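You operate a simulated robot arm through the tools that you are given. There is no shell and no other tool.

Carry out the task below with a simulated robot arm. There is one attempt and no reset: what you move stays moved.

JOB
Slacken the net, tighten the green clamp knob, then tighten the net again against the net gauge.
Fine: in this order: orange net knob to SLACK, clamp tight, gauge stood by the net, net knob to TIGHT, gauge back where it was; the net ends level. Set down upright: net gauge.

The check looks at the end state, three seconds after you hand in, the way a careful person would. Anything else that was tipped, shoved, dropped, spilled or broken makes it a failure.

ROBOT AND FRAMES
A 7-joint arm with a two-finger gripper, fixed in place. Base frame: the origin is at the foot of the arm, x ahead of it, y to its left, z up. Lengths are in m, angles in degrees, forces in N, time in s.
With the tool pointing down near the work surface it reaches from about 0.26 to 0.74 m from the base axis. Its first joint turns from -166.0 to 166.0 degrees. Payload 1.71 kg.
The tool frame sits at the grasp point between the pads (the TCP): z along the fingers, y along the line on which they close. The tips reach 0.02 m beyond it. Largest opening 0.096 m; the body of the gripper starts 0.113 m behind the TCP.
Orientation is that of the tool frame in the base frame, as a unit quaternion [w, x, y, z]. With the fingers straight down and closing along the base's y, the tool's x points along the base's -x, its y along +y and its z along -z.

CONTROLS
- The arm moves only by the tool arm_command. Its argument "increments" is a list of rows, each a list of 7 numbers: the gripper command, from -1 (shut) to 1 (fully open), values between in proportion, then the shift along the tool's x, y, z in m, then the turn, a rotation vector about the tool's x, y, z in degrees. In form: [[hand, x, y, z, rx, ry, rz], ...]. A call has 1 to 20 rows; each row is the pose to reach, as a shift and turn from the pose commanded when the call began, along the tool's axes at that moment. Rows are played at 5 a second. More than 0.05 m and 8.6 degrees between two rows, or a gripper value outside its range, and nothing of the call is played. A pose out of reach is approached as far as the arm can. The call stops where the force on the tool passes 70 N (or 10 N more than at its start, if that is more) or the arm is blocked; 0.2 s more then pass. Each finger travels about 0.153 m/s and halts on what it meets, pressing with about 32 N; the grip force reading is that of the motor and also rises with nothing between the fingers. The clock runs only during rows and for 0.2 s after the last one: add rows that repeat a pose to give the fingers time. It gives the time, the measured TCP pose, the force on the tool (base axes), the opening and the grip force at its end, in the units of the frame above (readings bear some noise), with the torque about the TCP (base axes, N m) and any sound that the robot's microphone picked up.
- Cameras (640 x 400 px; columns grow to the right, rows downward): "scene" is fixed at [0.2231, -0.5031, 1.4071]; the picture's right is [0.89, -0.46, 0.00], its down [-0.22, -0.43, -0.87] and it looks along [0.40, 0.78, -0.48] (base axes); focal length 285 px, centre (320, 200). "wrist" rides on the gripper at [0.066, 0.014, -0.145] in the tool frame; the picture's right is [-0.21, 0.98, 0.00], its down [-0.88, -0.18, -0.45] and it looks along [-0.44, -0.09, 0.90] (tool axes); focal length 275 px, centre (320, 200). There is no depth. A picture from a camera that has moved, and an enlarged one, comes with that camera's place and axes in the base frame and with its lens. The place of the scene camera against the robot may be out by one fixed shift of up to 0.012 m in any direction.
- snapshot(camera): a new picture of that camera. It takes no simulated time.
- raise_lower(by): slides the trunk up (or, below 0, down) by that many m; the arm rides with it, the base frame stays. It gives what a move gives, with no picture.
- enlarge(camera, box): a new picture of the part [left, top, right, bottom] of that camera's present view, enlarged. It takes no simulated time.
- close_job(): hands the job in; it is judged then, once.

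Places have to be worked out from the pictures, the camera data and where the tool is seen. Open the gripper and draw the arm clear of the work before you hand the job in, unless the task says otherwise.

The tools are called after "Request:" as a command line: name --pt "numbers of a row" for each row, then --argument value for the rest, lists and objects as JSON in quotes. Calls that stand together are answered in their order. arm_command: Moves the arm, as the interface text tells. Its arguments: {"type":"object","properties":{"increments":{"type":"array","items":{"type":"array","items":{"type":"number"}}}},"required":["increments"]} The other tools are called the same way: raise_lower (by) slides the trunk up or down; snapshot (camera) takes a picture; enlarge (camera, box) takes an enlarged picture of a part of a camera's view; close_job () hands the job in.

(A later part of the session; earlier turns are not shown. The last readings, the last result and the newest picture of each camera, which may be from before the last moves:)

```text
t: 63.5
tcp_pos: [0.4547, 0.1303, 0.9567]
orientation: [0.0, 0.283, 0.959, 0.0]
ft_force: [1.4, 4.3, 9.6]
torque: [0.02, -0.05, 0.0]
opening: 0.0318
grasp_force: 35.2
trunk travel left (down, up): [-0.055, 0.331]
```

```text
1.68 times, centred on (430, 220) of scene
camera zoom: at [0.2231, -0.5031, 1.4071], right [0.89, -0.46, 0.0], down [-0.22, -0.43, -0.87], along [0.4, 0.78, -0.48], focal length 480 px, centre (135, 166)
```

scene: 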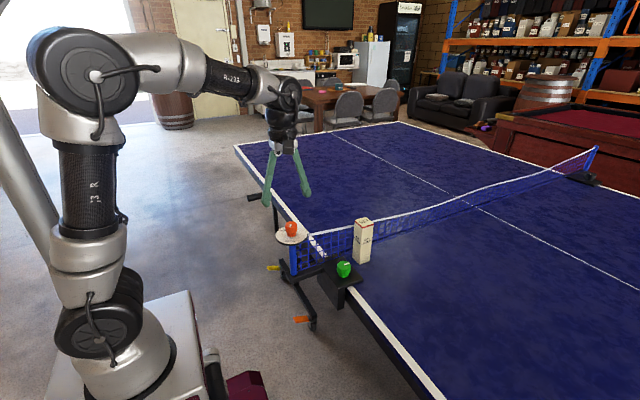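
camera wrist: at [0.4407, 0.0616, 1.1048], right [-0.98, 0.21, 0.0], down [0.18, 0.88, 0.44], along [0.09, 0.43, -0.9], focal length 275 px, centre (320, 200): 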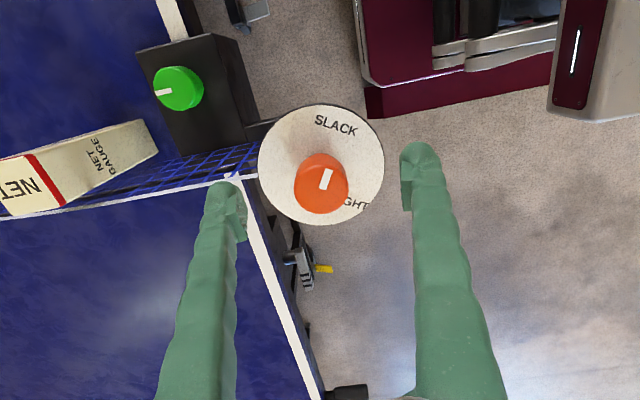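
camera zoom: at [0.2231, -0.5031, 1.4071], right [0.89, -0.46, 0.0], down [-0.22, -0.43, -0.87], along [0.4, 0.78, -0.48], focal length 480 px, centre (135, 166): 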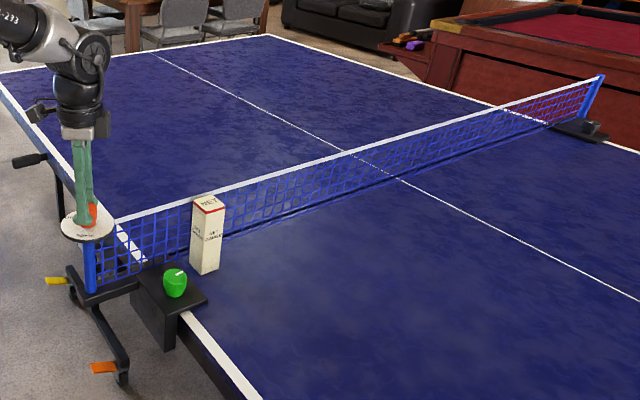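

The pointer reads az ≈ 120°, matching the TIGHT label centre at ≈ 121°. The SLACK end had a stop right at its label, so I'll nudge 2° more to see if TIGHT has one too.

Request:
arm_command --pt "-1 0 0.0005 0 0 0 1" --pt "-1 0 0.0005 0 0 0 2" --pt "-1 0 0.0005 0 0 0 2"

```text
t: 64.2
tcp_pos: [0.4552, 0.1314, 0.9571]
orientation: [0.0, 0.301, 0.954, 0.0]
ft_force: [-1.0, 1.6, 5.6]
torque: [-0.07, -0.05, 0.02]
opening: 0.0318
grasp_force: 35.5
trunk travel left (down, up): [-0.055, 0.331]
```

Still no torque. I'll nudge another 2° and check both the torque and the picture.

Request:
arm_command --pt "-1 0 0 0 0 0 1" --pt "-1 0 0 0 0 0 2" --pt "-1 0 0 0 0 0 2"

Request:
enlarge --camera "wrist" --box '[220, 80, 420, 205]'

Request:
enlarge --camera "scene" --box '[240, 160, 440, 285]'

```text
t: 65.0
tcp_pos: [0.4535, 0.1306, 0.9572]
orientation: [0.0, 0.317, 0.948, 0.0]
ft_force: [-2.5, -0.7, 3.6]
torque: [-0.02, 0.08, -0.02]
opening: 0.0319
grasp_force: 35.1
trunk travel left (down, up): [-0.055, 0.331]
```

```text
3.20 times, centred on (320, 142) of wrist
camera zoom: at [0.4103, 0.181, 1.1015], right [0.75, 0.66, 0.0], down [0.59, -0.68, 0.44], along [0.29, -0.34, -0.9], focal length 881 px, centre (320, 384)
```

zoom: 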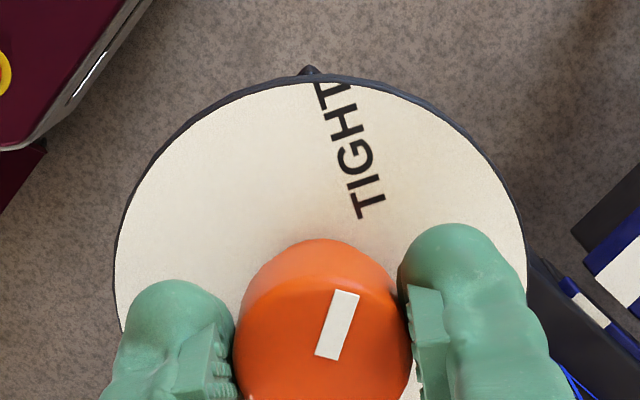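

```text
3.20 times, centred on (340, 222) of scene
camera zoom: at [0.2231, -0.5031, 1.4071], right [0.89, -0.46, 0.0], down [-0.22, -0.43, -0.87], along [0.4, 0.78, -0.48], focal length 913 px, centre (256, 128)
```

zoom: 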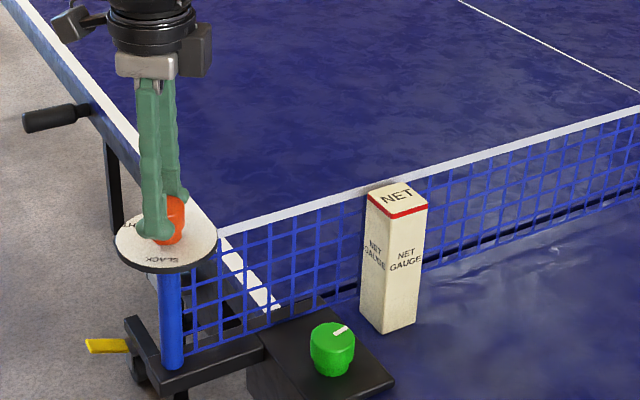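

No stop torque yet, and the pointer looks a few degrees past the TIGHT lettering. Before going further I'll measure the pointer and the net's straightness more precisely.

Request:
enlarge --camera "wrist" --box '[272, 130, 368, 190]'

Request:
enlarge --camera "wrist" --box '[272, 150, 368, 210]'

Request:
enlarge --camera "scene" --box '[300, 180, 460, 280]'

Request:
enlarge --camera "scene" --box '[440, 130, 600, 230]'

```text
6.67 times, centred on (320, 160) of wrist
camera zoom: at [0.4103, 0.181, 1.1015], right [0.75, 0.66, 0.0], down [0.59, -0.68, 0.44], along [0.29, -0.34, -0.9], focal length 1835 px, centre (320, 467)
```

zoom: 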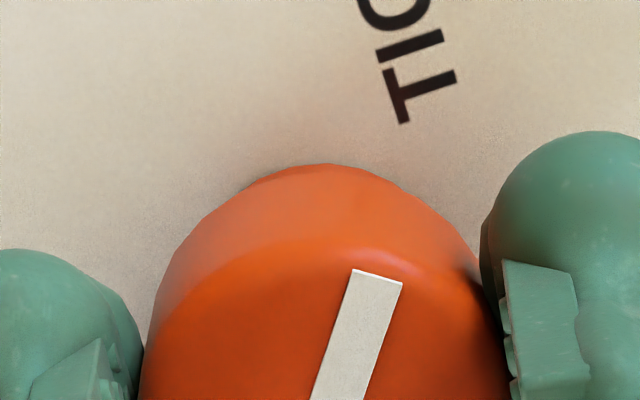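

```text
6.67 times, centred on (320, 180) of wrist
camera zoom: at [0.4103, 0.181, 1.1015], right [0.75, 0.66, 0.0], down [0.59, -0.68, 0.44], along [0.29, -0.34, -0.9], focal length 1835 px, centre (320, 333)
```

zoom: 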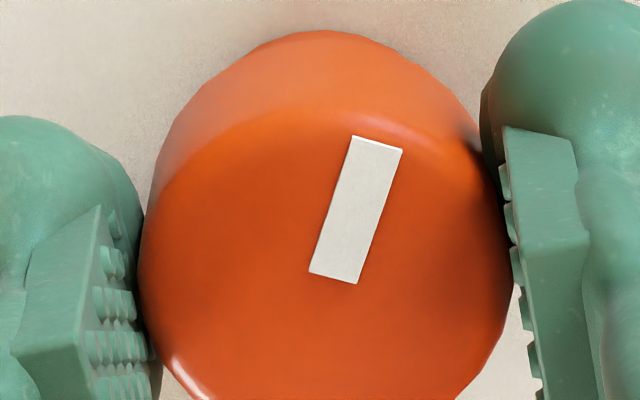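

```text
4.00 times, centred on (380, 230) of scene
camera zoom: at [0.2231, -0.5031, 1.4071], right [0.89, -0.46, 0.0], down [-0.22, -0.43, -0.87], along [0.4, 0.78, -0.48], focal length 1141 px, centre (80, 80)
```

zoom: 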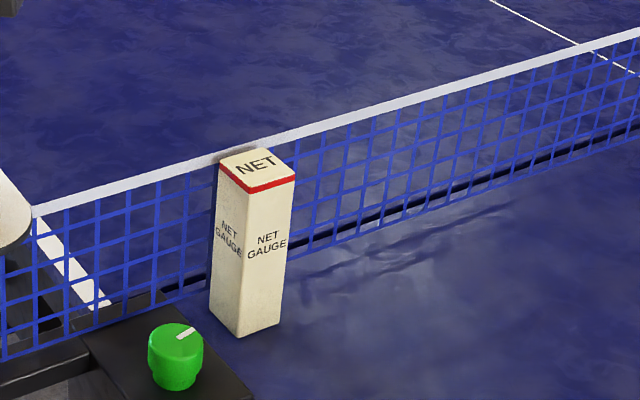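

```text
4.00 times, centred on (520, 180) of scene
camera zoom: at [0.2231, -0.5031, 1.4071], right [0.89, -0.46, 0.0], down [-0.22, -0.43, -0.87], along [0.4, 0.78, -0.48], focal length 1141 px, centre (-480, 280)
```

zoom: 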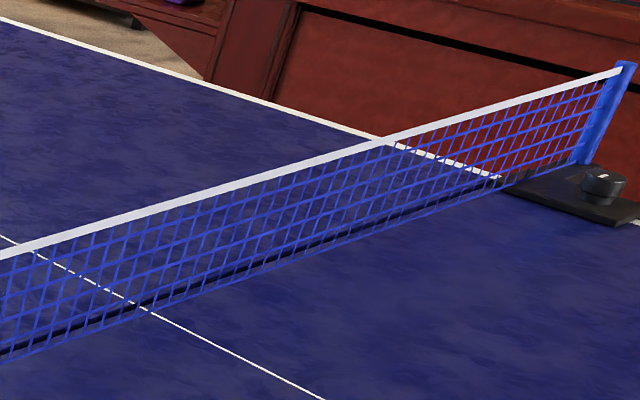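

The net tape is straight end to end. The pointer measures az ≈ 114°, about 6° past the TIGHT label (≈ 120.5°), with no stop there. I'll turn back counter-clockwise 6.5° to sit right on TIGHT.

Request:
arm_command --pt "-1 0 0 0 0 0 -2" --pt "-1 0 0 0 0 0 -4" --pt "-1 0 0 0 0 0 -6" --pt "-1 0 0 0 0 0 -6.5" --pt "-1 0 0 0 0 0 -6.5"

Request:
enlarge --camera "wrist" --box '[220, 80, 420, 205]'

Request:
enlarge --camera "wrist" --box '[272, 150, 368, 210]'

Request:
enlarge --camera "scene" --box '[300, 180, 460, 280]'

```text
t: 66.2
tcp_pos: [0.4542, 0.1296, 0.9562]
orientation: [0.0, 0.263, 0.965, 0.0]
ft_force: [-2.1, -3.9, 2.7]
torque: [0.0, 0.13, 0.0]
opening: 0.032
grasp_force: 35.1
trunk travel left (down, up): [-0.055, 0.331]
```

```text
3.20 times, centred on (320, 142) of wrist
camera zoom: at [0.4047, 0.1755, 1.1014], right [0.67, 0.74, 0.0], down [0.66, -0.6, 0.45], along [0.33, -0.3, -0.9], focal length 881 px, centre (320, 384)
```

zoom: 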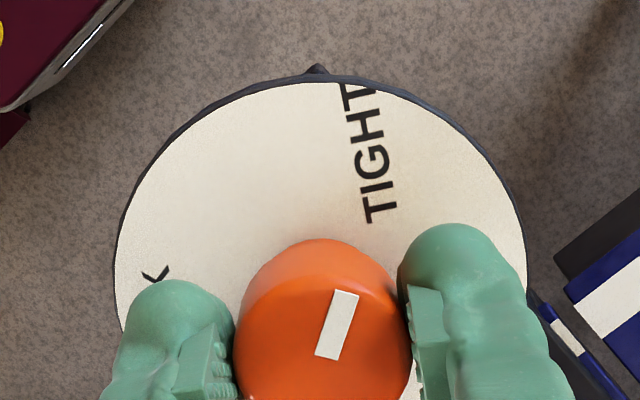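

```text
6.67 times, centred on (320, 180) of wrist
camera zoom: at [0.4047, 0.1755, 1.1014], right [0.67, 0.74, 0.0], down [0.66, -0.6, 0.45], along [0.33, -0.3, -0.9], focal length 1835 px, centre (320, 333)
```

zoom: 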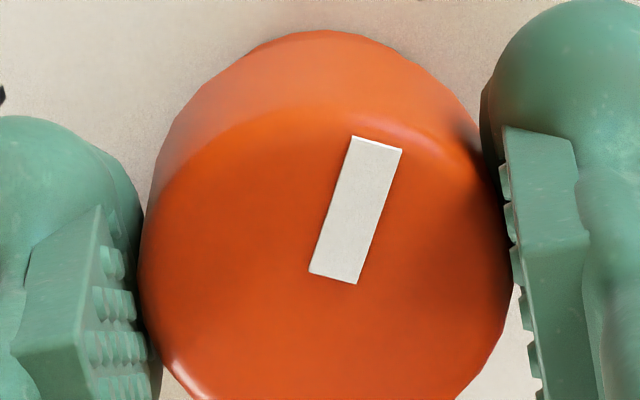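

```text
4.00 times, centred on (380, 230) of scene
camera zoom: at [0.2231, -0.5031, 1.4071], right [0.89, -0.46, 0.0], down [-0.22, -0.43, -0.87], along [0.4, 0.78, -0.48], focal length 1141 px, centre (80, 80)
```

zoom: 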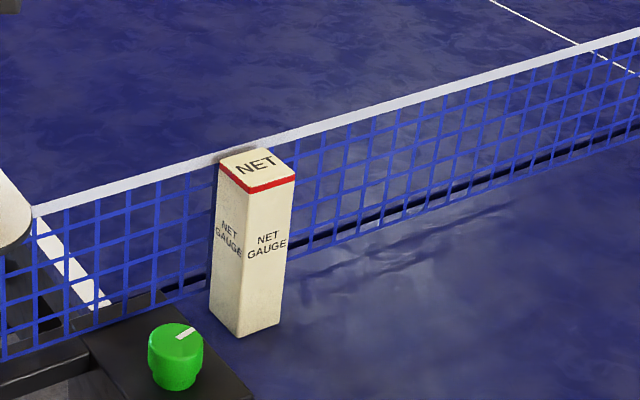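

The pointer (17° in view) and the TIGHT label centre (16.4°) now agree within a degree, and the net is straight. I'll open and rise.

Request:
arm_command --pt "-0.2 0 0 0 0 0 0" --pt "0.3 0 0 0 0 0 0" --pt "0.8 0 0 0 0 0 0" --pt "0.8 0 0 -0.015 0 0 0" --pt "0.8 0 0 -0.04 0 0 0" --pt "0.8 0 0 -0.07 0 0 0" --pt "0.8 0 0 -0.1 0 0 0" --pt "0.8 0 0 -0.1 0 0 0"

Request:
snapshot --camera "wrist"

Request:
enlarge --camera "wrist" --box '[240, 90, 400, 190]'

Request:
snapshot --camera "scene"

```text
t: 68.0
tcp_pos: [0.4556, 0.1301, 1.0566]
orientation: [0.001, 0.263, 0.965, 0.0]
ft_force: [-0.1, 0.8, 0.3]
torque: [-0.03, 0.0, -0.01]
opening: 0.0864
grasp_force: 0.1
trunk travel left (down, up): [-0.055, 0.331]
```

```text
taken
camera wrist: at [0.4044, 0.1754, 1.2012], right [0.67, 0.74, 0.0], down [0.66, -0.6, 0.44], along [0.33, -0.3, -0.9], focal length 275 px, centre (320, 200)
```

wrist: 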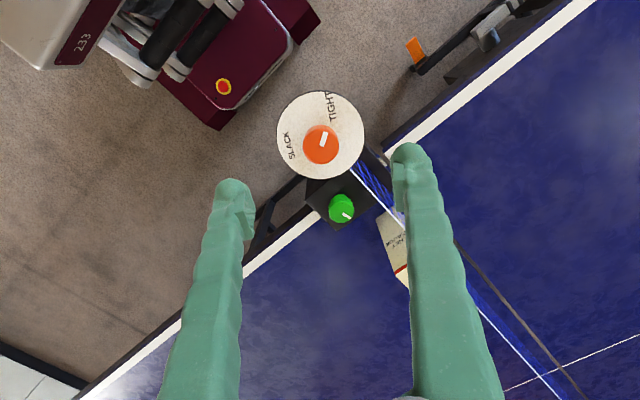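

```text
4.00 times, centred on (320, 140) of wrist
camera zoom: at [0.4044, 0.1754, 1.2012], right [0.67, 0.74, 0.0], down [0.66, -0.6, 0.44], along [0.33, -0.3, -0.9], focal length 1101 px, centre (320, 440)
```

zoom: 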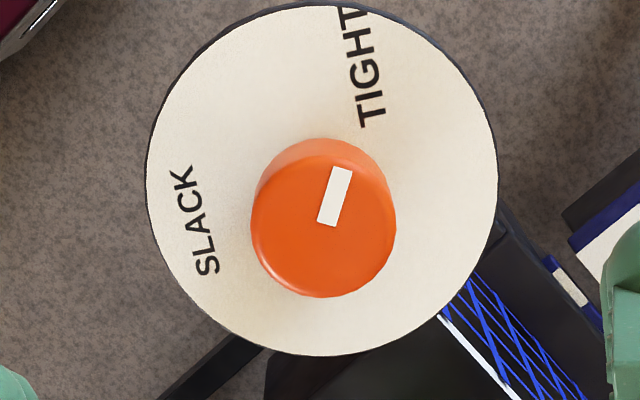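

```text
taken
```

scene: 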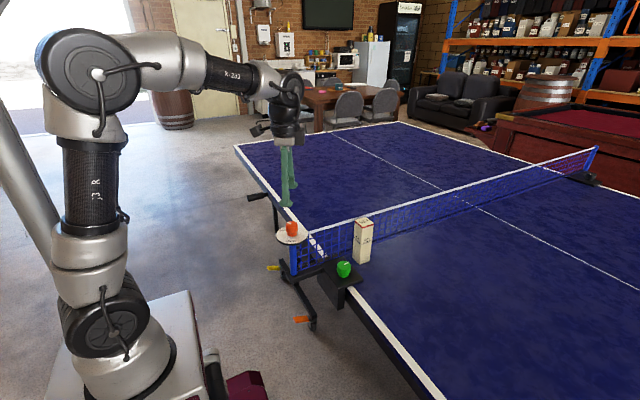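

The pointer stays on TIGHT after release, the net is straight and the post is vertical. Next I'll return the gauge. I'll move above it near (0.685, 0.097) while turning back to yaw +90°.

Request:
arm_command --pt "1 -0.02 0.008 0.005 0 0 -7.5" --pt "1 -0.04 0.016 0.01 0 0 -15" --pt "1 -0.06 0.025 0.015 0 0 -22.5" --pt "1 -0.08 0.033 0.02 0 0 -30" --pt "1 -0.1 0.041 0.025 0 0 -37.5" --pt "1 -0.12 0.049 0.025 0 0 -45" --pt "1 -0.14 0.0575 0.025 0 0 -52.5" --pt "1 -0.16 0.0657 0.025 0 0 -60" --pt "1 -0.18 0.0739 0.025 0 0 -67.5" --pt "1 -0.2 0.0821 0.025 0 0 -75" --pt "1 -0.2144 0.088 0.025 0 0 -82.5" --pt "1 -0.2144 0.088 0.025 0 0 -90" --pt "1 -0.2144 0.088 0.025 0 0 -97.5" --pt "1 -0.2144 0.088 0.025 0 0 -105" --pt "1 -0.2144 0.088 0.025 0 0 -112.5" --pt "1 -0.2144 0.088 0.025 0 0 -120.5" --pt "1 -0.2144 0.088 0.025 0 0 -120.5" --pt "1 -0.2144 0.088 0.025 0 0 -120.5"

Request:
snapshot --camera "wrist"

Request:
enlarge --camera "wrist" --box '[240, 90, 400, 190]'

```text
t: 71.8
tcp_pos: [0.6917, 0.0989, 1.0351]
orientation: [-0.001, -0.707, 0.707, 0.001]
ft_force: [-0.2, 0.3, 0.1]
torque: [0.03, -0.04, -0.02]
opening: 0.0963
grasp_force: 0.0
trunk travel left (down, up): [-0.055, 0.331]
```

```text
taken
camera wrist: at [0.6768, 0.0335, 1.1799], right [-0.98, 0.21, 0.0], down [0.18, 0.88, 0.44], along [0.09, 0.43, -0.9], focal length 275 px, centre (320, 200)
```

wrist: 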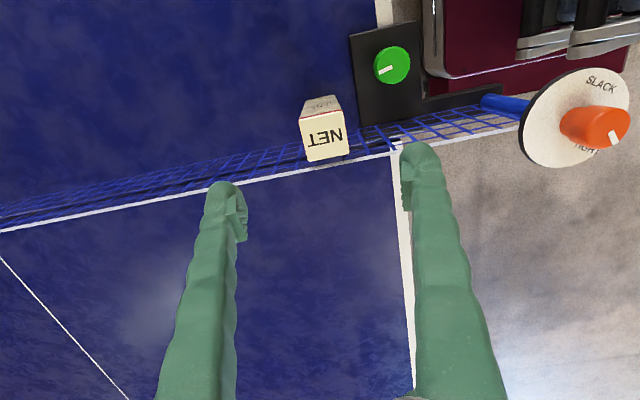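

```text
4.00 times, centred on (320, 140) of wrist
camera zoom: at [0.6768, 0.0335, 1.1799], right [-0.98, 0.21, 0.0], down [0.18, 0.88, 0.44], along [0.09, 0.43, -0.9], focal length 1101 px, centre (320, 440)
```

zoom: 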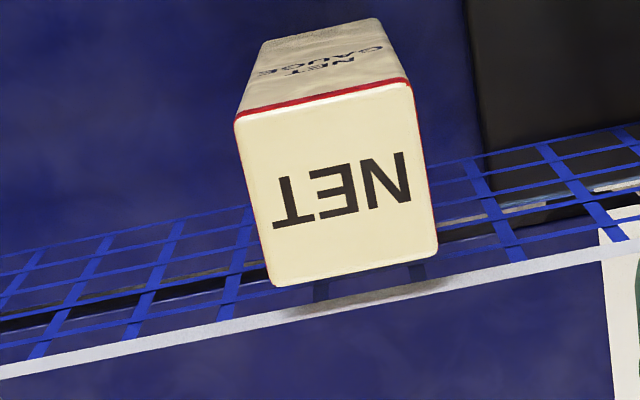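

The gauge is still standing where I left it. The image puts its centre at (0.686, 0.097), so I'll shift 5 mm and 2 mm, descend partway and recheck.

Request:
arm_command --pt "1 0.002 0.005 0 0 0 0" --pt "1 0.002 0.005 0.03 0 0 0" --pt "1 0.002 0.005 0.06 0 0 0" --pt "1 0.002 0.005 0.09 0 0 0" --pt "1 0.002 0.005 0.12 0 0 0" --pt "1 0.002 0.005 0.145 0 0 0" --pt "1 0.002 0.005 0.155 0 0 0" --pt "1 0.002 0.005 0.155 0 0 0"

Request:
snapshot --camera "wrist"

```text
t: 73.7
tcp_pos: [0.6806, 0.097, 0.8769]
orientation: [0.0, 0.707, -0.707, 0.0]
ft_force: [0.3, 0.3, -0.2]
torque: [0.0, 0.0, 0.04]
opening: 0.0957
grasp_force: 0.0
trunk travel left (down, up): [-0.055, 0.331]
```

```text
taken
camera wrist: at [0.6662, 0.0306, 1.0216], right [-0.98, 0.21, 0.0], down [0.18, 0.88, 0.44], along [0.09, 0.43, -0.9], focal length 275 px, centre (320, 200)
```

wrist: 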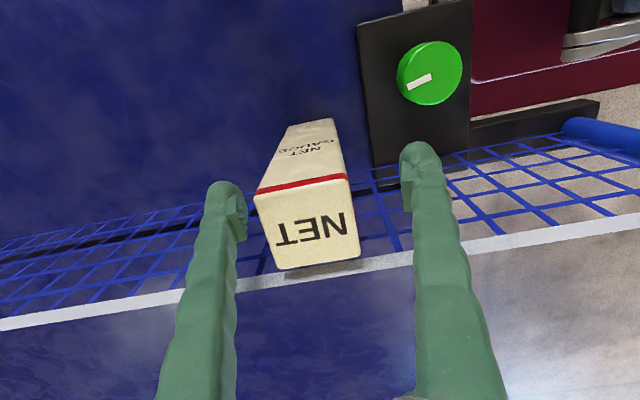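

The TCP came down at x = 0.6805 while the gauge reads 0.685. I'll shift 4.5 mm along the closing axis and descend the last 12 mm.

Request:
arm_command --pt "1 0 -0.0025 0 0 0 0" --pt "1 0 -0.0045 0 0 0 0" --pt "1 0 -0.0045 0.006 0 0 0" --pt "1 0 -0.0045 0.012 0 0 0" --pt "1 0 -0.0045 0.012 0 0 0" --pt "1 0 -0.0045 0.012 0 0 0"

Request:
snapshot --camera "wrist"

```text
t: 75.0
tcp_pos: [0.6855, 0.0962, 0.8653]
orientation: [0.0, -0.707, 0.707, 0.0]
ft_force: [-0.5, -0.6, 0.1]
torque: [-0.03, 0.0, 0.01]
opening: 0.096
grasp_force: 0.0
trunk travel left (down, up): [-0.055, 0.331]
```

```text
taken
camera wrist: at [0.6704, 0.0303, 1.01], right [-0.98, 0.21, 0.0], down [0.18, 0.88, 0.44], along [0.09, 0.43, -0.9], focal length 275 px, centre (320, 200)
```

wrist: 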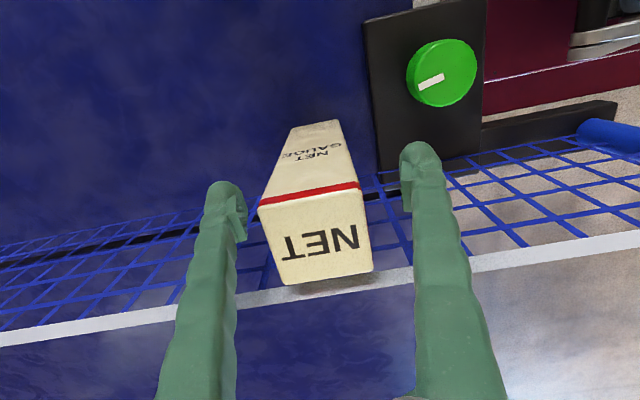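

The fingers now straddle the gauge. The green knob's mark looks slightly different from before, so I'll check it closely before gripping.

Request:
enlarge --camera "wrist" --box '[384, 20, 512, 100]'

Request:
enlarge --camera "scene" --box '[264, 210, 424, 310]'

```text
5.00 times, centred on (448, 60) of wrist
camera zoom: at [0.6704, 0.0303, 1.01], right [-0.98, 0.21, 0.0], down [0.18, 0.88, 0.44], along [0.09, 0.43, -0.9], focal length 1376 px, centre (-320, 900)
```

zoom: 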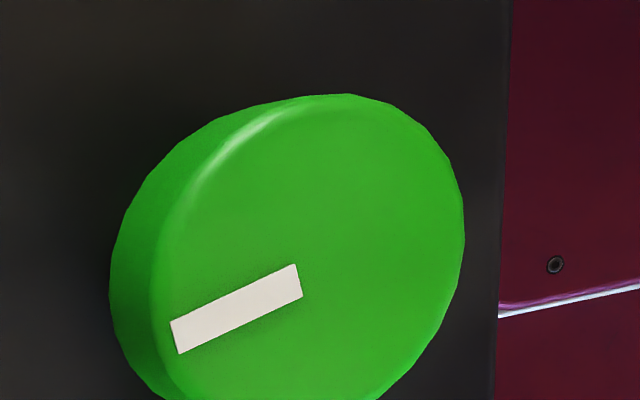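

```text
4.00 times, centred on (344, 260) of scene
camera zoom: at [0.2231, -0.5031, 1.4071], right [0.89, -0.46, 0.0], down [-0.22, -0.43, -0.87], along [0.4, 0.78, -0.48], focal length 1141 px, centre (224, -40)
```

zoom: 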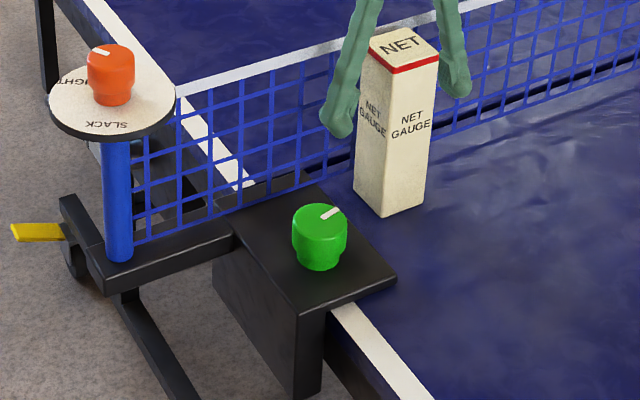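

The green mark now reads az ≈ 12°, where it was ≈ 0° before the net was tightened, and the post leans in about 1.5 mm. The net tension seems to have backed the clamp off a little. I'll take sharp reference zooms to see whether it's still creeping.

Request:
enlarge --camera "scene" --box '[328, 255, 360, 275]'

Request:
enlarge --camera "scene" --box '[270, 215, 318, 245]'

Request:
arm_command --pt "1 0 0 0 0 0 0" --pt "1 0 0 0 0 0 0" --pt "1 0 0 0 0 0 0" --pt "1 0 0 0 0 0 0" --pt "1 0 0 0 0 0 0" --pt "1 0 0 0 0 0 0" --pt "1 0 0 0 0 0 0" --pt "1 0 0 0 0 0 0" --pt "1 0 0 0 0 0 0" --pt "1 0 0 0 0 0 0"

Request:
enlarge --camera "scene" --box '[328, 255, 360, 275]'

Request:
enlarge --camera "scene" --box '[270, 215, 318, 245]'

```text
16.00 times, centred on (344, 265) of scene
camera zoom: at [0.2231, -0.5031, 1.4071], right [0.89, -0.46, 0.0], down [-0.22, -0.43, -0.87], along [0.4, 0.78, -0.48], focal length 4563 px, centre (-64, -840)
```

zoom: 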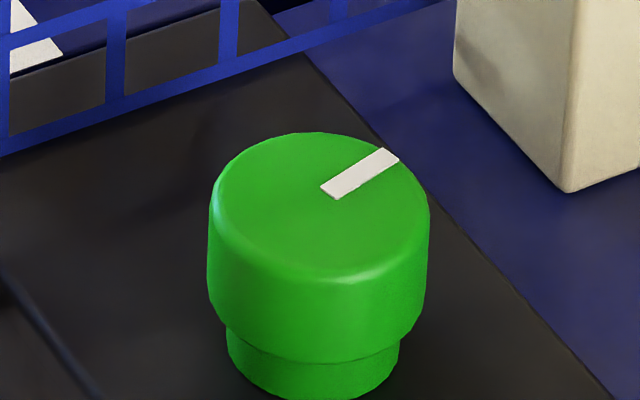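

```text
13.33 times, centred on (294, 230) of scene
camera zoom: at [0.2231, -0.5031, 1.4071], right [0.89, -0.46, 0.0], down [-0.22, -0.43, -0.87], along [0.4, 0.78, -0.48], focal length 3803 px, centre (667, -200)
```

zoom: 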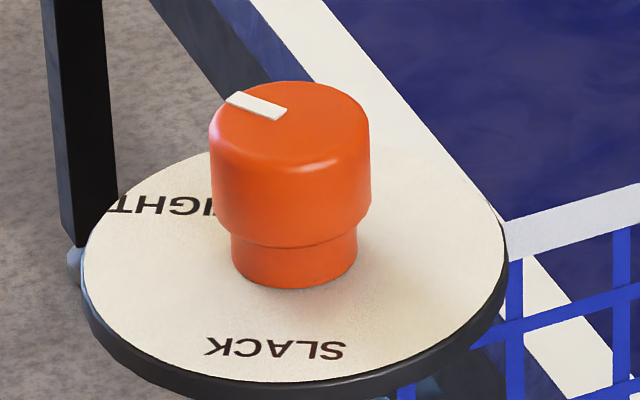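

```text
t: 77.2
tcp_pos: [0.6848, 0.0979, 0.8664]
orientation: [0.0, -0.707, 0.708, 0.0]
ft_force: [1.0, -0.5, -0.2]
torque: [0.03, -0.02, 0.01]
opening: 0.096
grasp_force: 0.1
trunk travel left (down, up): [-0.055, 0.331]
```

```text
16.00 times, centred on (344, 265) of scene
camera zoom: at [0.2231, -0.5031, 1.4071], right [0.89, -0.46, 0.0], down [-0.22, -0.43, -0.87], along [0.4, 0.78, -0.48], focal length 4563 px, centre (-64, -840)
```

zoom: 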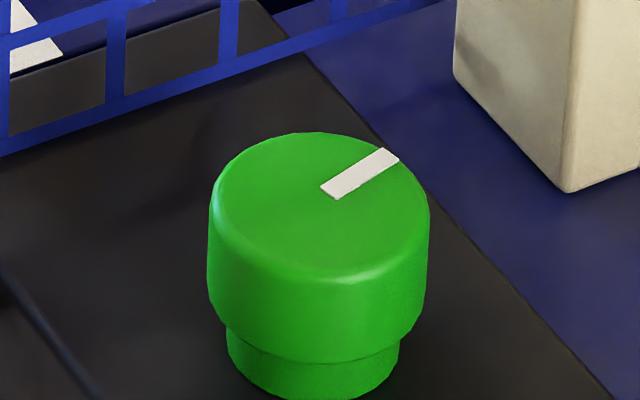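

```text
13.33 times, centred on (294, 230) of scene
camera zoom: at [0.2231, -0.5031, 1.4071], right [0.89, -0.46, 0.0], down [-0.22, -0.43, -0.87], along [0.4, 0.78, -0.48], focal length 3803 px, centre (667, -200)
```

zoom: 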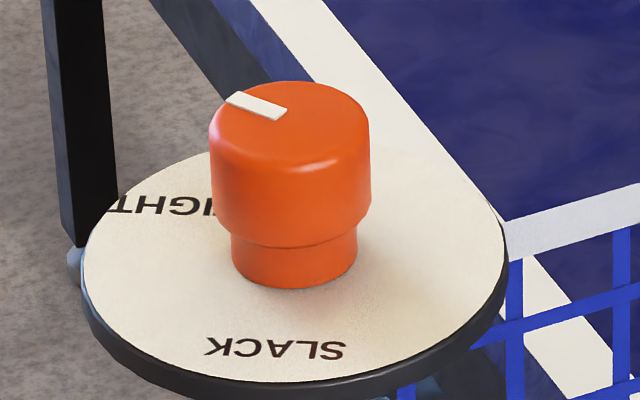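

No creep over 2 s, so the clamp shifted about 12° during net tightening, probably back-driven through the post. I'll nip it up again to the stop while the gauge still stands by the net. First I'll rise clear of the gauge.

Request:
arm_command --pt "1 0 0 -0.02 0 0 0" --pt "1 0 0 -0.05 0 0 0" --pt "1 0 0 -0.085 0 0 0" --pt "1 0 0 -0.12 0 0 0" --pt "1 0 0 -0.15 0 0 0" --pt "1 0 0 -0.15 0 0 0"

Request:
enlarge --camera "scene" --box '[300, 180, 460, 280]'

```text
t: 78.7
tcp_pos: [0.6873, 0.0965, 1.0162]
orientation: [0.001, 0.707, -0.707, 0.0]
ft_force: [-0.7, -0.6, 0.1]
torque: [-0.01, -0.02, 0.0]
opening: 0.0961
grasp_force: 0.0
trunk travel left (down, up): [-0.055, 0.331]
```

```text
4.00 times, centred on (380, 230) of scene
camera zoom: at [0.2231, -0.5031, 1.4071], right [0.89, -0.46, 0.0], down [-0.22, -0.43, -0.87], along [0.4, 0.78, -0.48], focal length 1141 px, centre (80, 80)
```

zoom: 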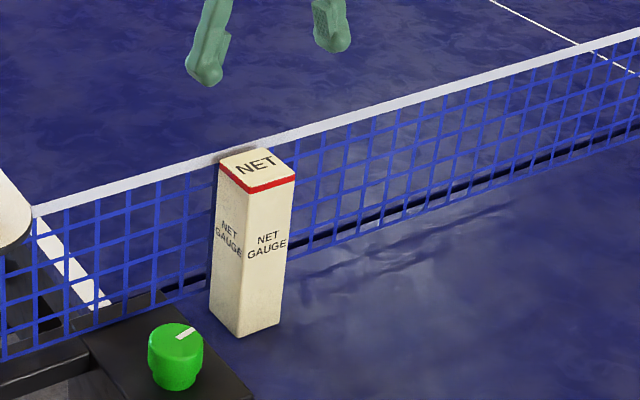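

The gauge is undisturbed and the net straight. I'll move above the green knob at a safe height, turning to yaw +15° for a short clockwise nip.

Request:
arm_command --pt "1 0.004 0.01 0 0 0 7.5" --pt "1 0.008 0.02 0 0 0 15" --pt "1 0.012 0.03 0 0 0 22.5" --pt "1 0.016 0.04 0 0 0 30" --pt "1 0.02 0.05 0.005 0 0 37.5" --pt "0.8 0.024 0.06 0.01 0 0 45" --pt "0.5 0.028 0.07 0.015 0 0 52.5" --pt "0.5 0.033 0.08 0.02 0 0 60" --pt "0.5 0.037 0.09 0.025 0 0 67.5" --pt "0.5 0.0415 0.1 0.03 0 0 75" --pt "0.5 0.0415 0.1 0.03 0 0 75" --pt "0.5 0.0415 0.1 0.03 0 0 75"

Request:
snapshot --camera "wrist"

Request:
enlarge --camera "wrist" --box '[256, 90, 384, 170]'

```text
t: 81.2
tcp_pos: [0.5851, 0.0549, 0.9843]
orientation: [0.0, -0.129, 0.992, 0.0]
ft_force: [-0.3, -0.9, -0.1]
torque: [-0.03, 0.03, 0.02]
opening: 0.072
grasp_force: 0.1
trunk travel left (down, up): [-0.055, 0.331]
```

```text
taken
camera wrist: at [0.5169, 0.0504, 1.1294], right [-0.05, 1.0, 0.0], down [0.89, 0.05, 0.44], along [0.44, 0.02, -0.9], focal length 275 px, centre (320, 200)
```

wrist: 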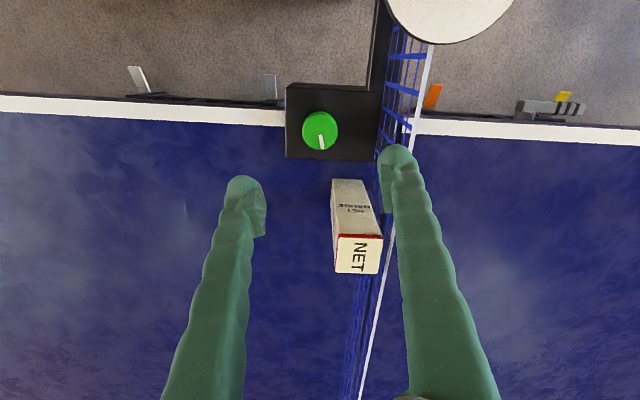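

```text
5.00 times, centred on (320, 130) of wrist
camera zoom: at [0.5169, 0.0504, 1.1294], right [-0.05, 1.0, 0.0], down [0.89, 0.05, 0.44], along [0.44, 0.02, -0.9], focal length 1376 px, centre (320, 550)
```

zoom: 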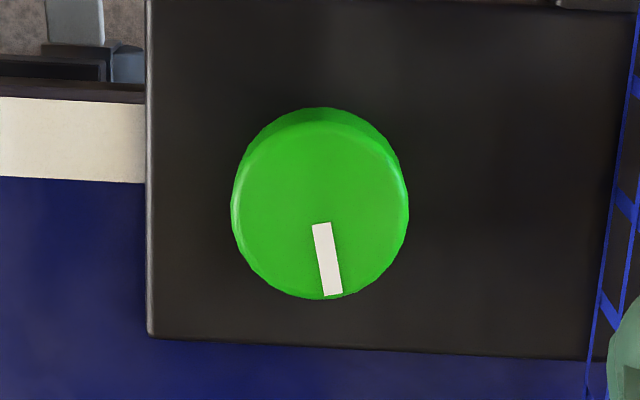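

The knob is centred on the closing axis with about 3 mm to correct along x. I'll descend around it with a slightly narrower opening to stay clear of the net.

Request:
arm_command --pt "0.35 -0.003 0 0.02 0 0 0" --pt "0.35 -0.003 0 0.05 0 0 0" --pt "0.35 -0.003 0 0.08 0 0 0" --pt "0.35 -0.003 0 0.11 0 0 0" --pt "0.35 -0.003 0 0.14 0 0 0" --pt "0.35 -0.003 0 0.16 0 0 0" --pt "0.35 -0.003 0 0.175 0 0 0" --pt "0.35 -0.003 0 0.175 0 0 0"

Request:
snapshot --camera "wrist"

Request:
enlarge --camera "scene" --box '[264, 200, 424, 300]'

```text
t: 83.0
tcp_pos: [0.5881, 0.0549, 0.8087]
orientation: [0.0, -0.13, 0.992, 0.0]
ft_force: [-0.1, -1.2, -0.3]
torque: [0.01, -0.02, 0.0]
opening: 0.0649
grasp_force: 0.1
trunk travel left (down, up): [-0.055, 0.331]
```

```text
taken
camera wrist: at [0.5198, 0.051, 0.9544], right [-0.05, 1.0, 0.0], down [0.89, 0.05, 0.44], along [0.44, 0.02, -0.9], focal length 275 px, centre (320, 200)
```

wrist: 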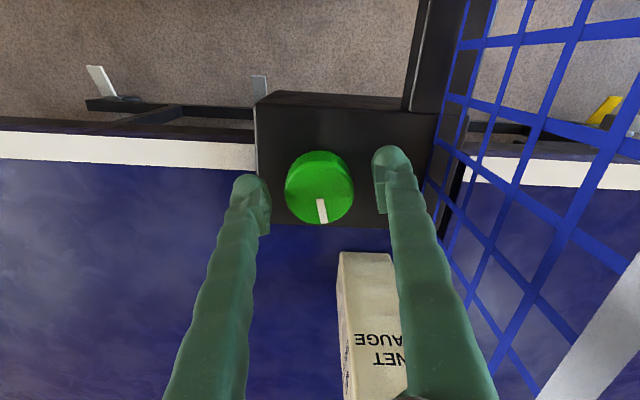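

```text
4.00 times, centred on (344, 250) of scene
camera zoom: at [0.2231, -0.5031, 1.4071], right [0.89, -0.46, 0.0], down [-0.22, -0.43, -0.87], along [0.4, 0.78, -0.48], focal length 1141 px, centre (224, 0)
```

zoom: 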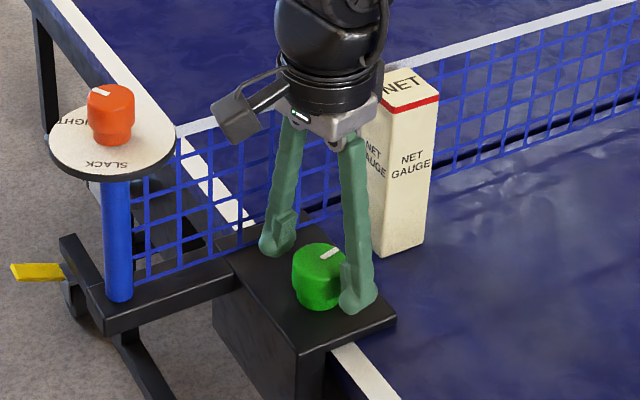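

The fingers straddle the knob, clear of both the net and the gauge. I'll close and check the load.

Request:
arm_command --pt "0 0 0 0 0 0 0" --pt "-0.3 0 0 0 0 0 0" --pt "-1 0 0 0 0 0 0" --pt "-1 0 0 0 0 0 0"

```text
t: 84.0
tcp_pos: [0.5883, 0.0546, 0.8089]
orientation: [0.0, -0.13, 0.992, 0.0]
ft_force: [0.9, -6.9, -1.0]
torque: [-0.12, -0.03, 0.01]
opening: 0.0401
grasp_force: 35.5
trunk travel left (down, up): [-0.055, 0.331]
```

It's gripped with a small load. I'll turn clockwise 12° in small steps.

Request:
arm_command --pt "-1 0 -0.001 0 0 0 2" --pt "-1 0 -0.001 0 0 0 4" --pt "-1 0 -0.001 0 0 0 6" --pt "-1 0 -0.001 0 0 0 8" --pt "-1 0 -0.001 0 0 0 10" --pt "-1 0 -0.001 0 0 0 12" --pt "-1 0 -0.001 0 0 0 12"

Request:
enlarge --camera "wrist" --box '[256, 140, 384, 220]'

Request:
enlarge --camera "scene" --box '[264, 210, 424, 310]'

```text
t: 85.7
tcp_pos: [0.5867, 0.0551, 0.8097]
orientation: [0.001, -0.025, 1.0, 0.0]
ft_force: [0.8, -2.4, 2.7]
torque: [-0.02, -0.05, -0.03]
opening: 0.0402
grasp_force: 35.1
trunk travel left (down, up): [-0.055, 0.331]
```

```text
5.00 times, centred on (320, 180) of wrist
camera zoom: at [0.5206, 0.0644, 0.9546], right [0.15, 0.99, 0.0], down [0.88, -0.14, 0.45], along [0.44, -0.07, -0.9], focal length 1376 px, centre (320, 300)
```

zoom: 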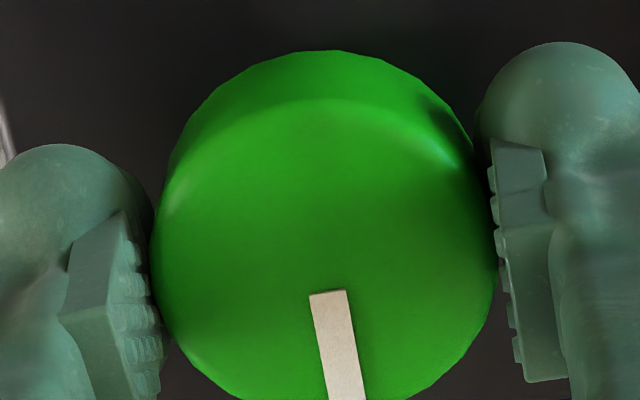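

```text
4.00 times, centred on (344, 260) of scene
camera zoom: at [0.2231, -0.5031, 1.4071], right [0.89, -0.46, 0.0], down [-0.22, -0.43, -0.87], along [0.4, 0.78, -0.48], focal length 1141 px, centre (224, -40)
```

zoom: 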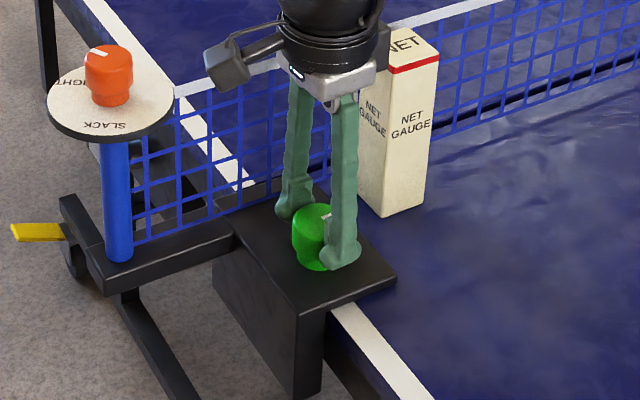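

The knob is back at az ≈ 0 and the post is vertical again, with no stop torque yet. I'll press 5° more to reach the stop as before.

Request:
arm_command --pt "-1 0 0 0 0 0 2" --pt "-1 0 0 0 0 0 4" --pt "-1 0 0 0 0 0 5" --pt "-1 0 0 0 0 0 5"

Request:
enlarge --camera "wrist" --box '[256, 140, 384, 220]'

```text
t: 86.7
tcp_pos: [0.5869, 0.0545, 0.8091]
orientation: [0.0, 0.017, 1.0, 0.0]
ft_force: [-0.1, 0.5, 2.7]
torque: [0.02, 0.02, 0.49]
opening: 0.0404
grasp_force: 34.8
trunk travel left (down, up): [-0.055, 0.331]
```

```text
5.00 times, centred on (320, 180) of wrist
camera zoom: at [0.5217, 0.0703, 0.9546], right [0.24, 0.97, 0.0], down [0.87, -0.22, 0.44], along [0.43, -0.11, -0.9], focal length 1376 px, centre (320, 300)
```

zoom: 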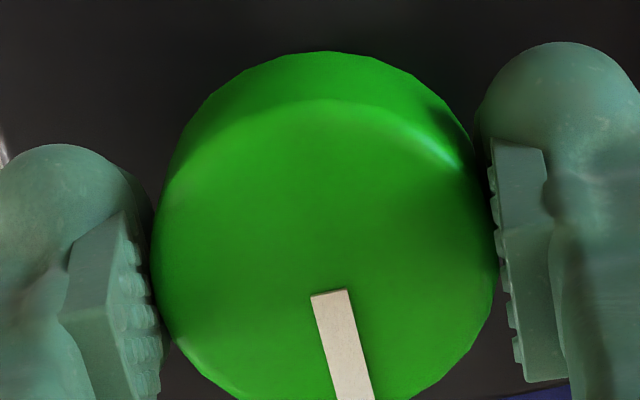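

The stop torque is 0.49 N m and the knob is lagging, so the clamp is fully tight. I'll open and rise clear.

Request:
arm_command --pt "-0.1 0 0 0 0 0 0" --pt "0.35 0 0 0 0 0 0" --pt "0.35 0 0 0 0 0 0" --pt "0.35 0 0 -0.015 0 0 0" --pt "0.35 0 0 -0.045 0 0 0" --pt "0.35 0 0 -0.085 0 0 0" --pt "0.35 0 0 -0.125 0 0 0" --pt "0.35 0 0 -0.165 0 0 0" --pt "0.35 0 0 -0.19 0 0 0" --pt "0.35 0 0 -0.19 0 0 0"

Request:
enlarge --camera "wrist" --box '[256, 90, 384, 170]'

Request:
enlarge --camera "scene" --box '[328, 255, 360, 275]'

Request:
enlarge --camera "scene" --box '[270, 215, 318, 245]'

Request:
enlarge --camera "scene" --box '[264, 210, 424, 310]'

```text
t: 88.8
tcp_pos: [0.5876, 0.055, 1.0003]
orientation: [0.0, 0.018, 1.0, 0.0]
ft_force: [0.3, 0.4, 0.1]
torque: [-0.01, -0.02, 0.01]
opening: 0.0649
grasp_force: 0.1
trunk travel left (down, up): [-0.055, 0.331]
```

```text
5.00 times, centred on (320, 130) of wrist
camera zoom: at [0.5219, 0.07, 1.1456], right [0.24, 0.97, 0.0], down [0.87, -0.21, 0.44], along [0.43, -0.11, -0.9], focal length 1376 px, centre (320, 550)
```

zoom: 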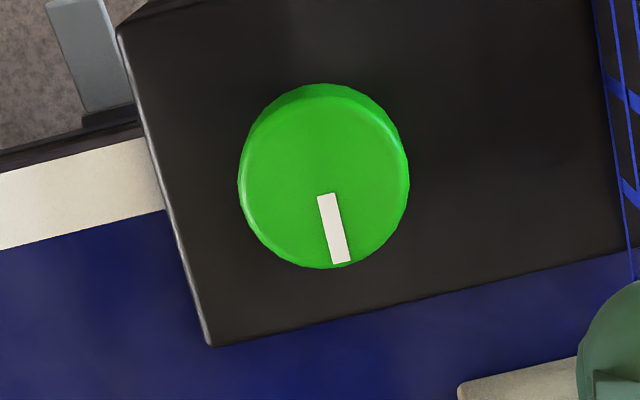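

```text
16.00 times, centred on (344, 265) of scene
camera zoom: at [0.2231, -0.5031, 1.4071], right [0.89, -0.46, 0.0], down [-0.22, -0.43, -0.87], along [0.4, 0.78, -0.48], focal length 4563 px, centre (-64, -840)
```

zoom: 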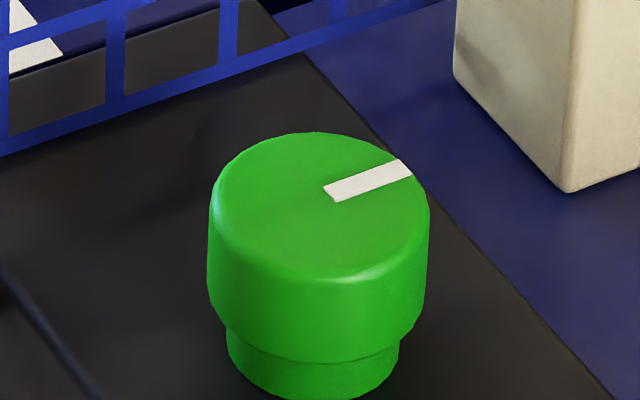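

```text
13.33 times, centred on (294, 230) of scene
camera zoom: at [0.2231, -0.5031, 1.4071], right [0.89, -0.46, 0.0], down [-0.22, -0.43, -0.87], along [0.4, 0.78, -0.48], focal length 3803 px, centre (667, -200)
```

zoom: 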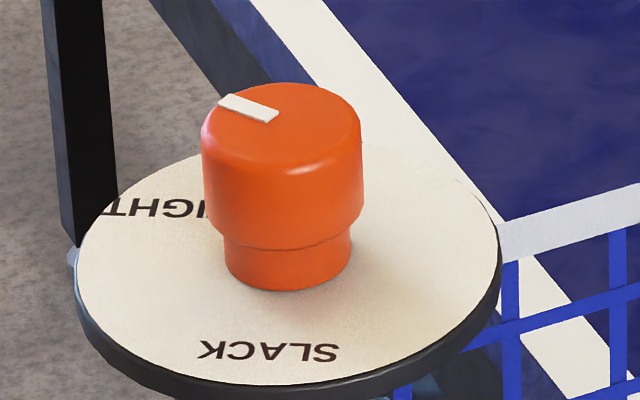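

```text
4.00 times, centred on (344, 260) of scene
camera zoom: at [0.2231, -0.5031, 1.4071], right [0.89, -0.46, 0.0], down [-0.22, -0.43, -0.87], along [0.4, 0.78, -0.48], focal length 1141 px, centre (224, -40)
```

zoom: 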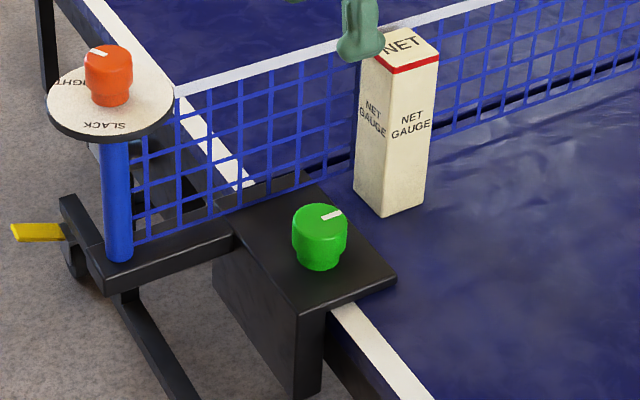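

The clamp holds at the stop. I'll check the post's verticality and the net straightness at high zoom before returning the gauge.

Request:
enlarge --camera "scene" --box '[272, 238, 320, 283]'

Request:
enlarge --camera "scene" --box '[268, 222, 316, 252]'

Request:
enlarge --camera "scene" --box '[560, 130, 620, 190]'

Request:
enlarge --camera "scene" --box '[300, 135, 620, 285]'

```text
8.89 times, centred on (296, 260) of scene
camera zoom: at [0.2231, -0.5031, 1.4071], right [0.89, -0.46, 0.0], down [-0.22, -0.43, -0.87], along [0.4, 0.78, -0.48], focal length 2535 px, centre (533, -338)
```

zoom: 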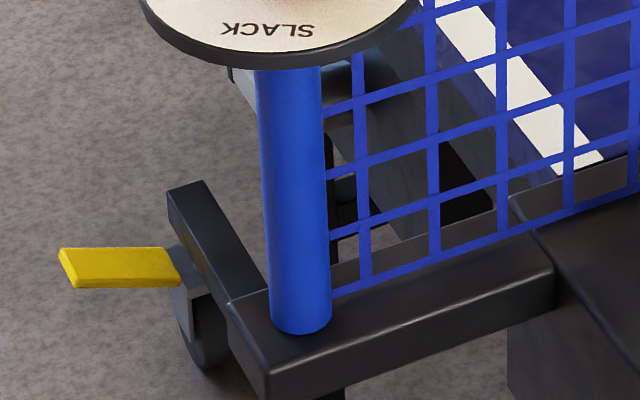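

```text
13.33 times, centred on (292, 237) of scene
camera zoom: at [0.2231, -0.5031, 1.4071], right [0.89, -0.46, 0.0], down [-0.22, -0.43, -0.87], along [0.4, 0.78, -0.48], focal length 3803 px, centre (693, -293)
```

zoom: 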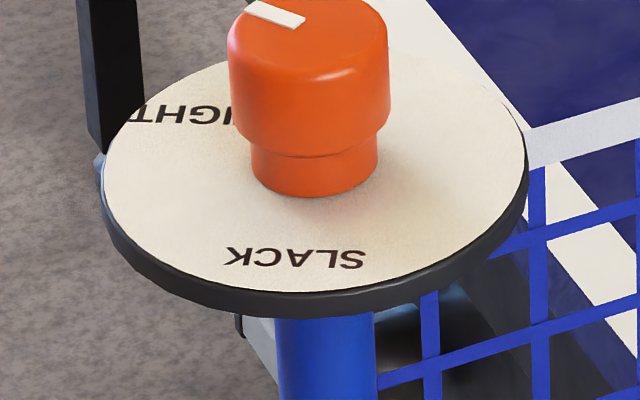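

```text
6.67 times, centred on (590, 160) of scene
camera zoom: at [0.2231, -0.5031, 1.4071], right [0.89, -0.46, 0.0], down [-0.22, -0.43, -0.87], along [0.4, 0.78, -0.48], focal length 1901 px, centre (-1480, 467)
```

zoom: 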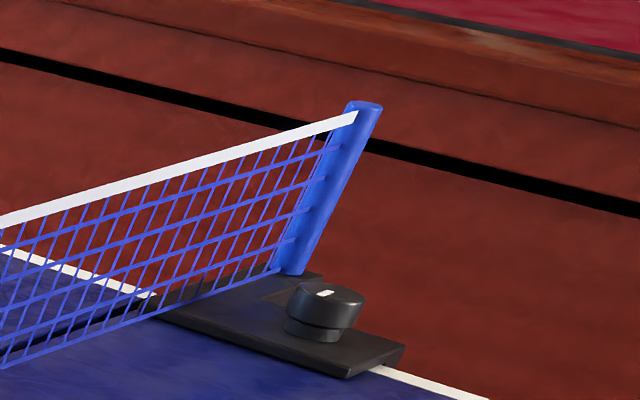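

```text
2.00 times, centred on (460, 210) of scene
camera zoom: at [0.2231, -0.5031, 1.4071], right [0.89, -0.46, 0.0], down [-0.22, -0.43, -0.87], along [0.4, 0.78, -0.48], focal length 570 px, centre (40, 180)
```

zoom: 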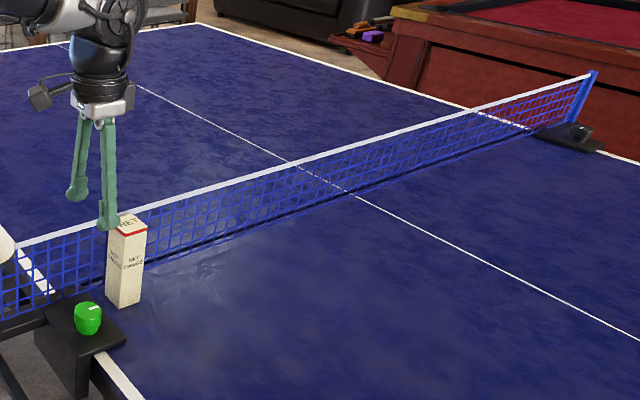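

The post is vertical, the net is straight end to end, and both knobs read correctly. I'll go back above the gauge at yaw +90° to return it.

Request:
arm_command --pt "0.5 -0.01 0.0045 0 0 0 -7.7" --pt "0.7 -0.02 0.009 0 0 0 -15.4" --pt "1 -0.03 0.0135 0 0 0 -23.1" --pt "1 -0.04 0.018 0 0 0 -30.8" --pt "1 -0.05 0.0225 0 0 0 -38.5" --pt "1 -0.06 0.027 0 0 0 -46.2" --pt "1 -0.07 0.0315 0 0 0 -53.9" --pt "1 -0.08 0.036 0 0 0 -61.6" --pt "1 -0.09 0.0405 0 0 0 -69.3" --pt "1 -0.0969 0.0454 0 0 0 -77" --pt "1 -0.0969 0.0454 0 0 0 -84.7" --pt "1 -0.0969 0.0454 0 0 0 -92" --pt "1 -0.0969 0.0454 0 0 0 -92" --pt "1 -0.0969 0.0454 0 0 0 -92"

Request:
snapshot --camera "wrist"

```text
t: 91.8
tcp_pos: [0.6898, 0.0982, 1.0013]
orientation: [0.001, 0.707, -0.707, 0.0]
ft_force: [0.5, 0.2, 0.1]
torque: [0.02, -0.04, -0.02]
opening: 0.0959
grasp_force: 0.0
trunk travel left (down, up): [-0.055, 0.331]
```

```text
taken
camera wrist: at [0.6747, 0.0311, 1.1463], right [-0.98, 0.21, 0.0], down [0.18, 0.88, 0.44], along [0.09, 0.43, -0.9], focal length 275 px, centre (320, 200)
```

wrist: 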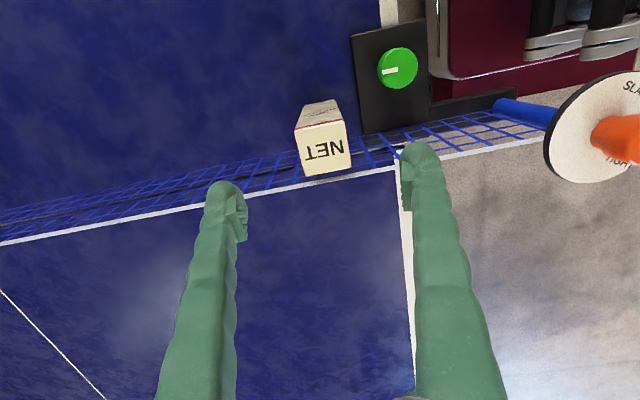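

I'll descend around the gauge, then recheck the centring at grip height.

Request:
arm_command --pt "1 0.001 0.001 0.03 0 0 0" --pt "1 0.001 0.001 0.06 0 0 0" --pt "1 0.001 0.001 0.09 0 0 0" --pt "1 0.001 0.001 0.115 0 0 0" --pt "1 0.001 0.001 0.13 0 0 0" --pt "1 0.001 0.001 0.136 0 0 0" --pt "1 0.001 0.001 0.136 0 0 0"

Request:
snapshot --camera "wrist"

```text
t: 93.5
tcp_pos: [0.6868, 0.0956, 0.8645]
orientation: [0.001, -0.707, 0.707, 0.0]
ft_force: [-0.7, 0.7, 0.3]
torque: [0.02, -0.01, 0.0]
opening: 0.0959
grasp_force: 0.1
trunk travel left (down, up): [-0.055, 0.331]
```

```text
taken
camera wrist: at [0.6714, 0.0293, 1.0091], right [-0.98, 0.21, 0.0], down [0.18, 0.88, 0.44], along [0.09, 0.43, -0.9], focal length 275 px, centre (320, 200)
```

wrist: 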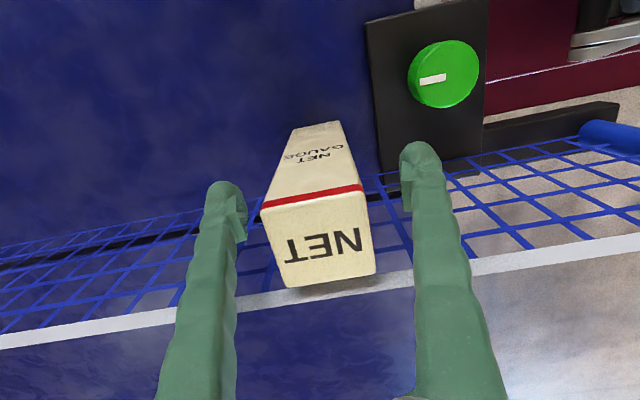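

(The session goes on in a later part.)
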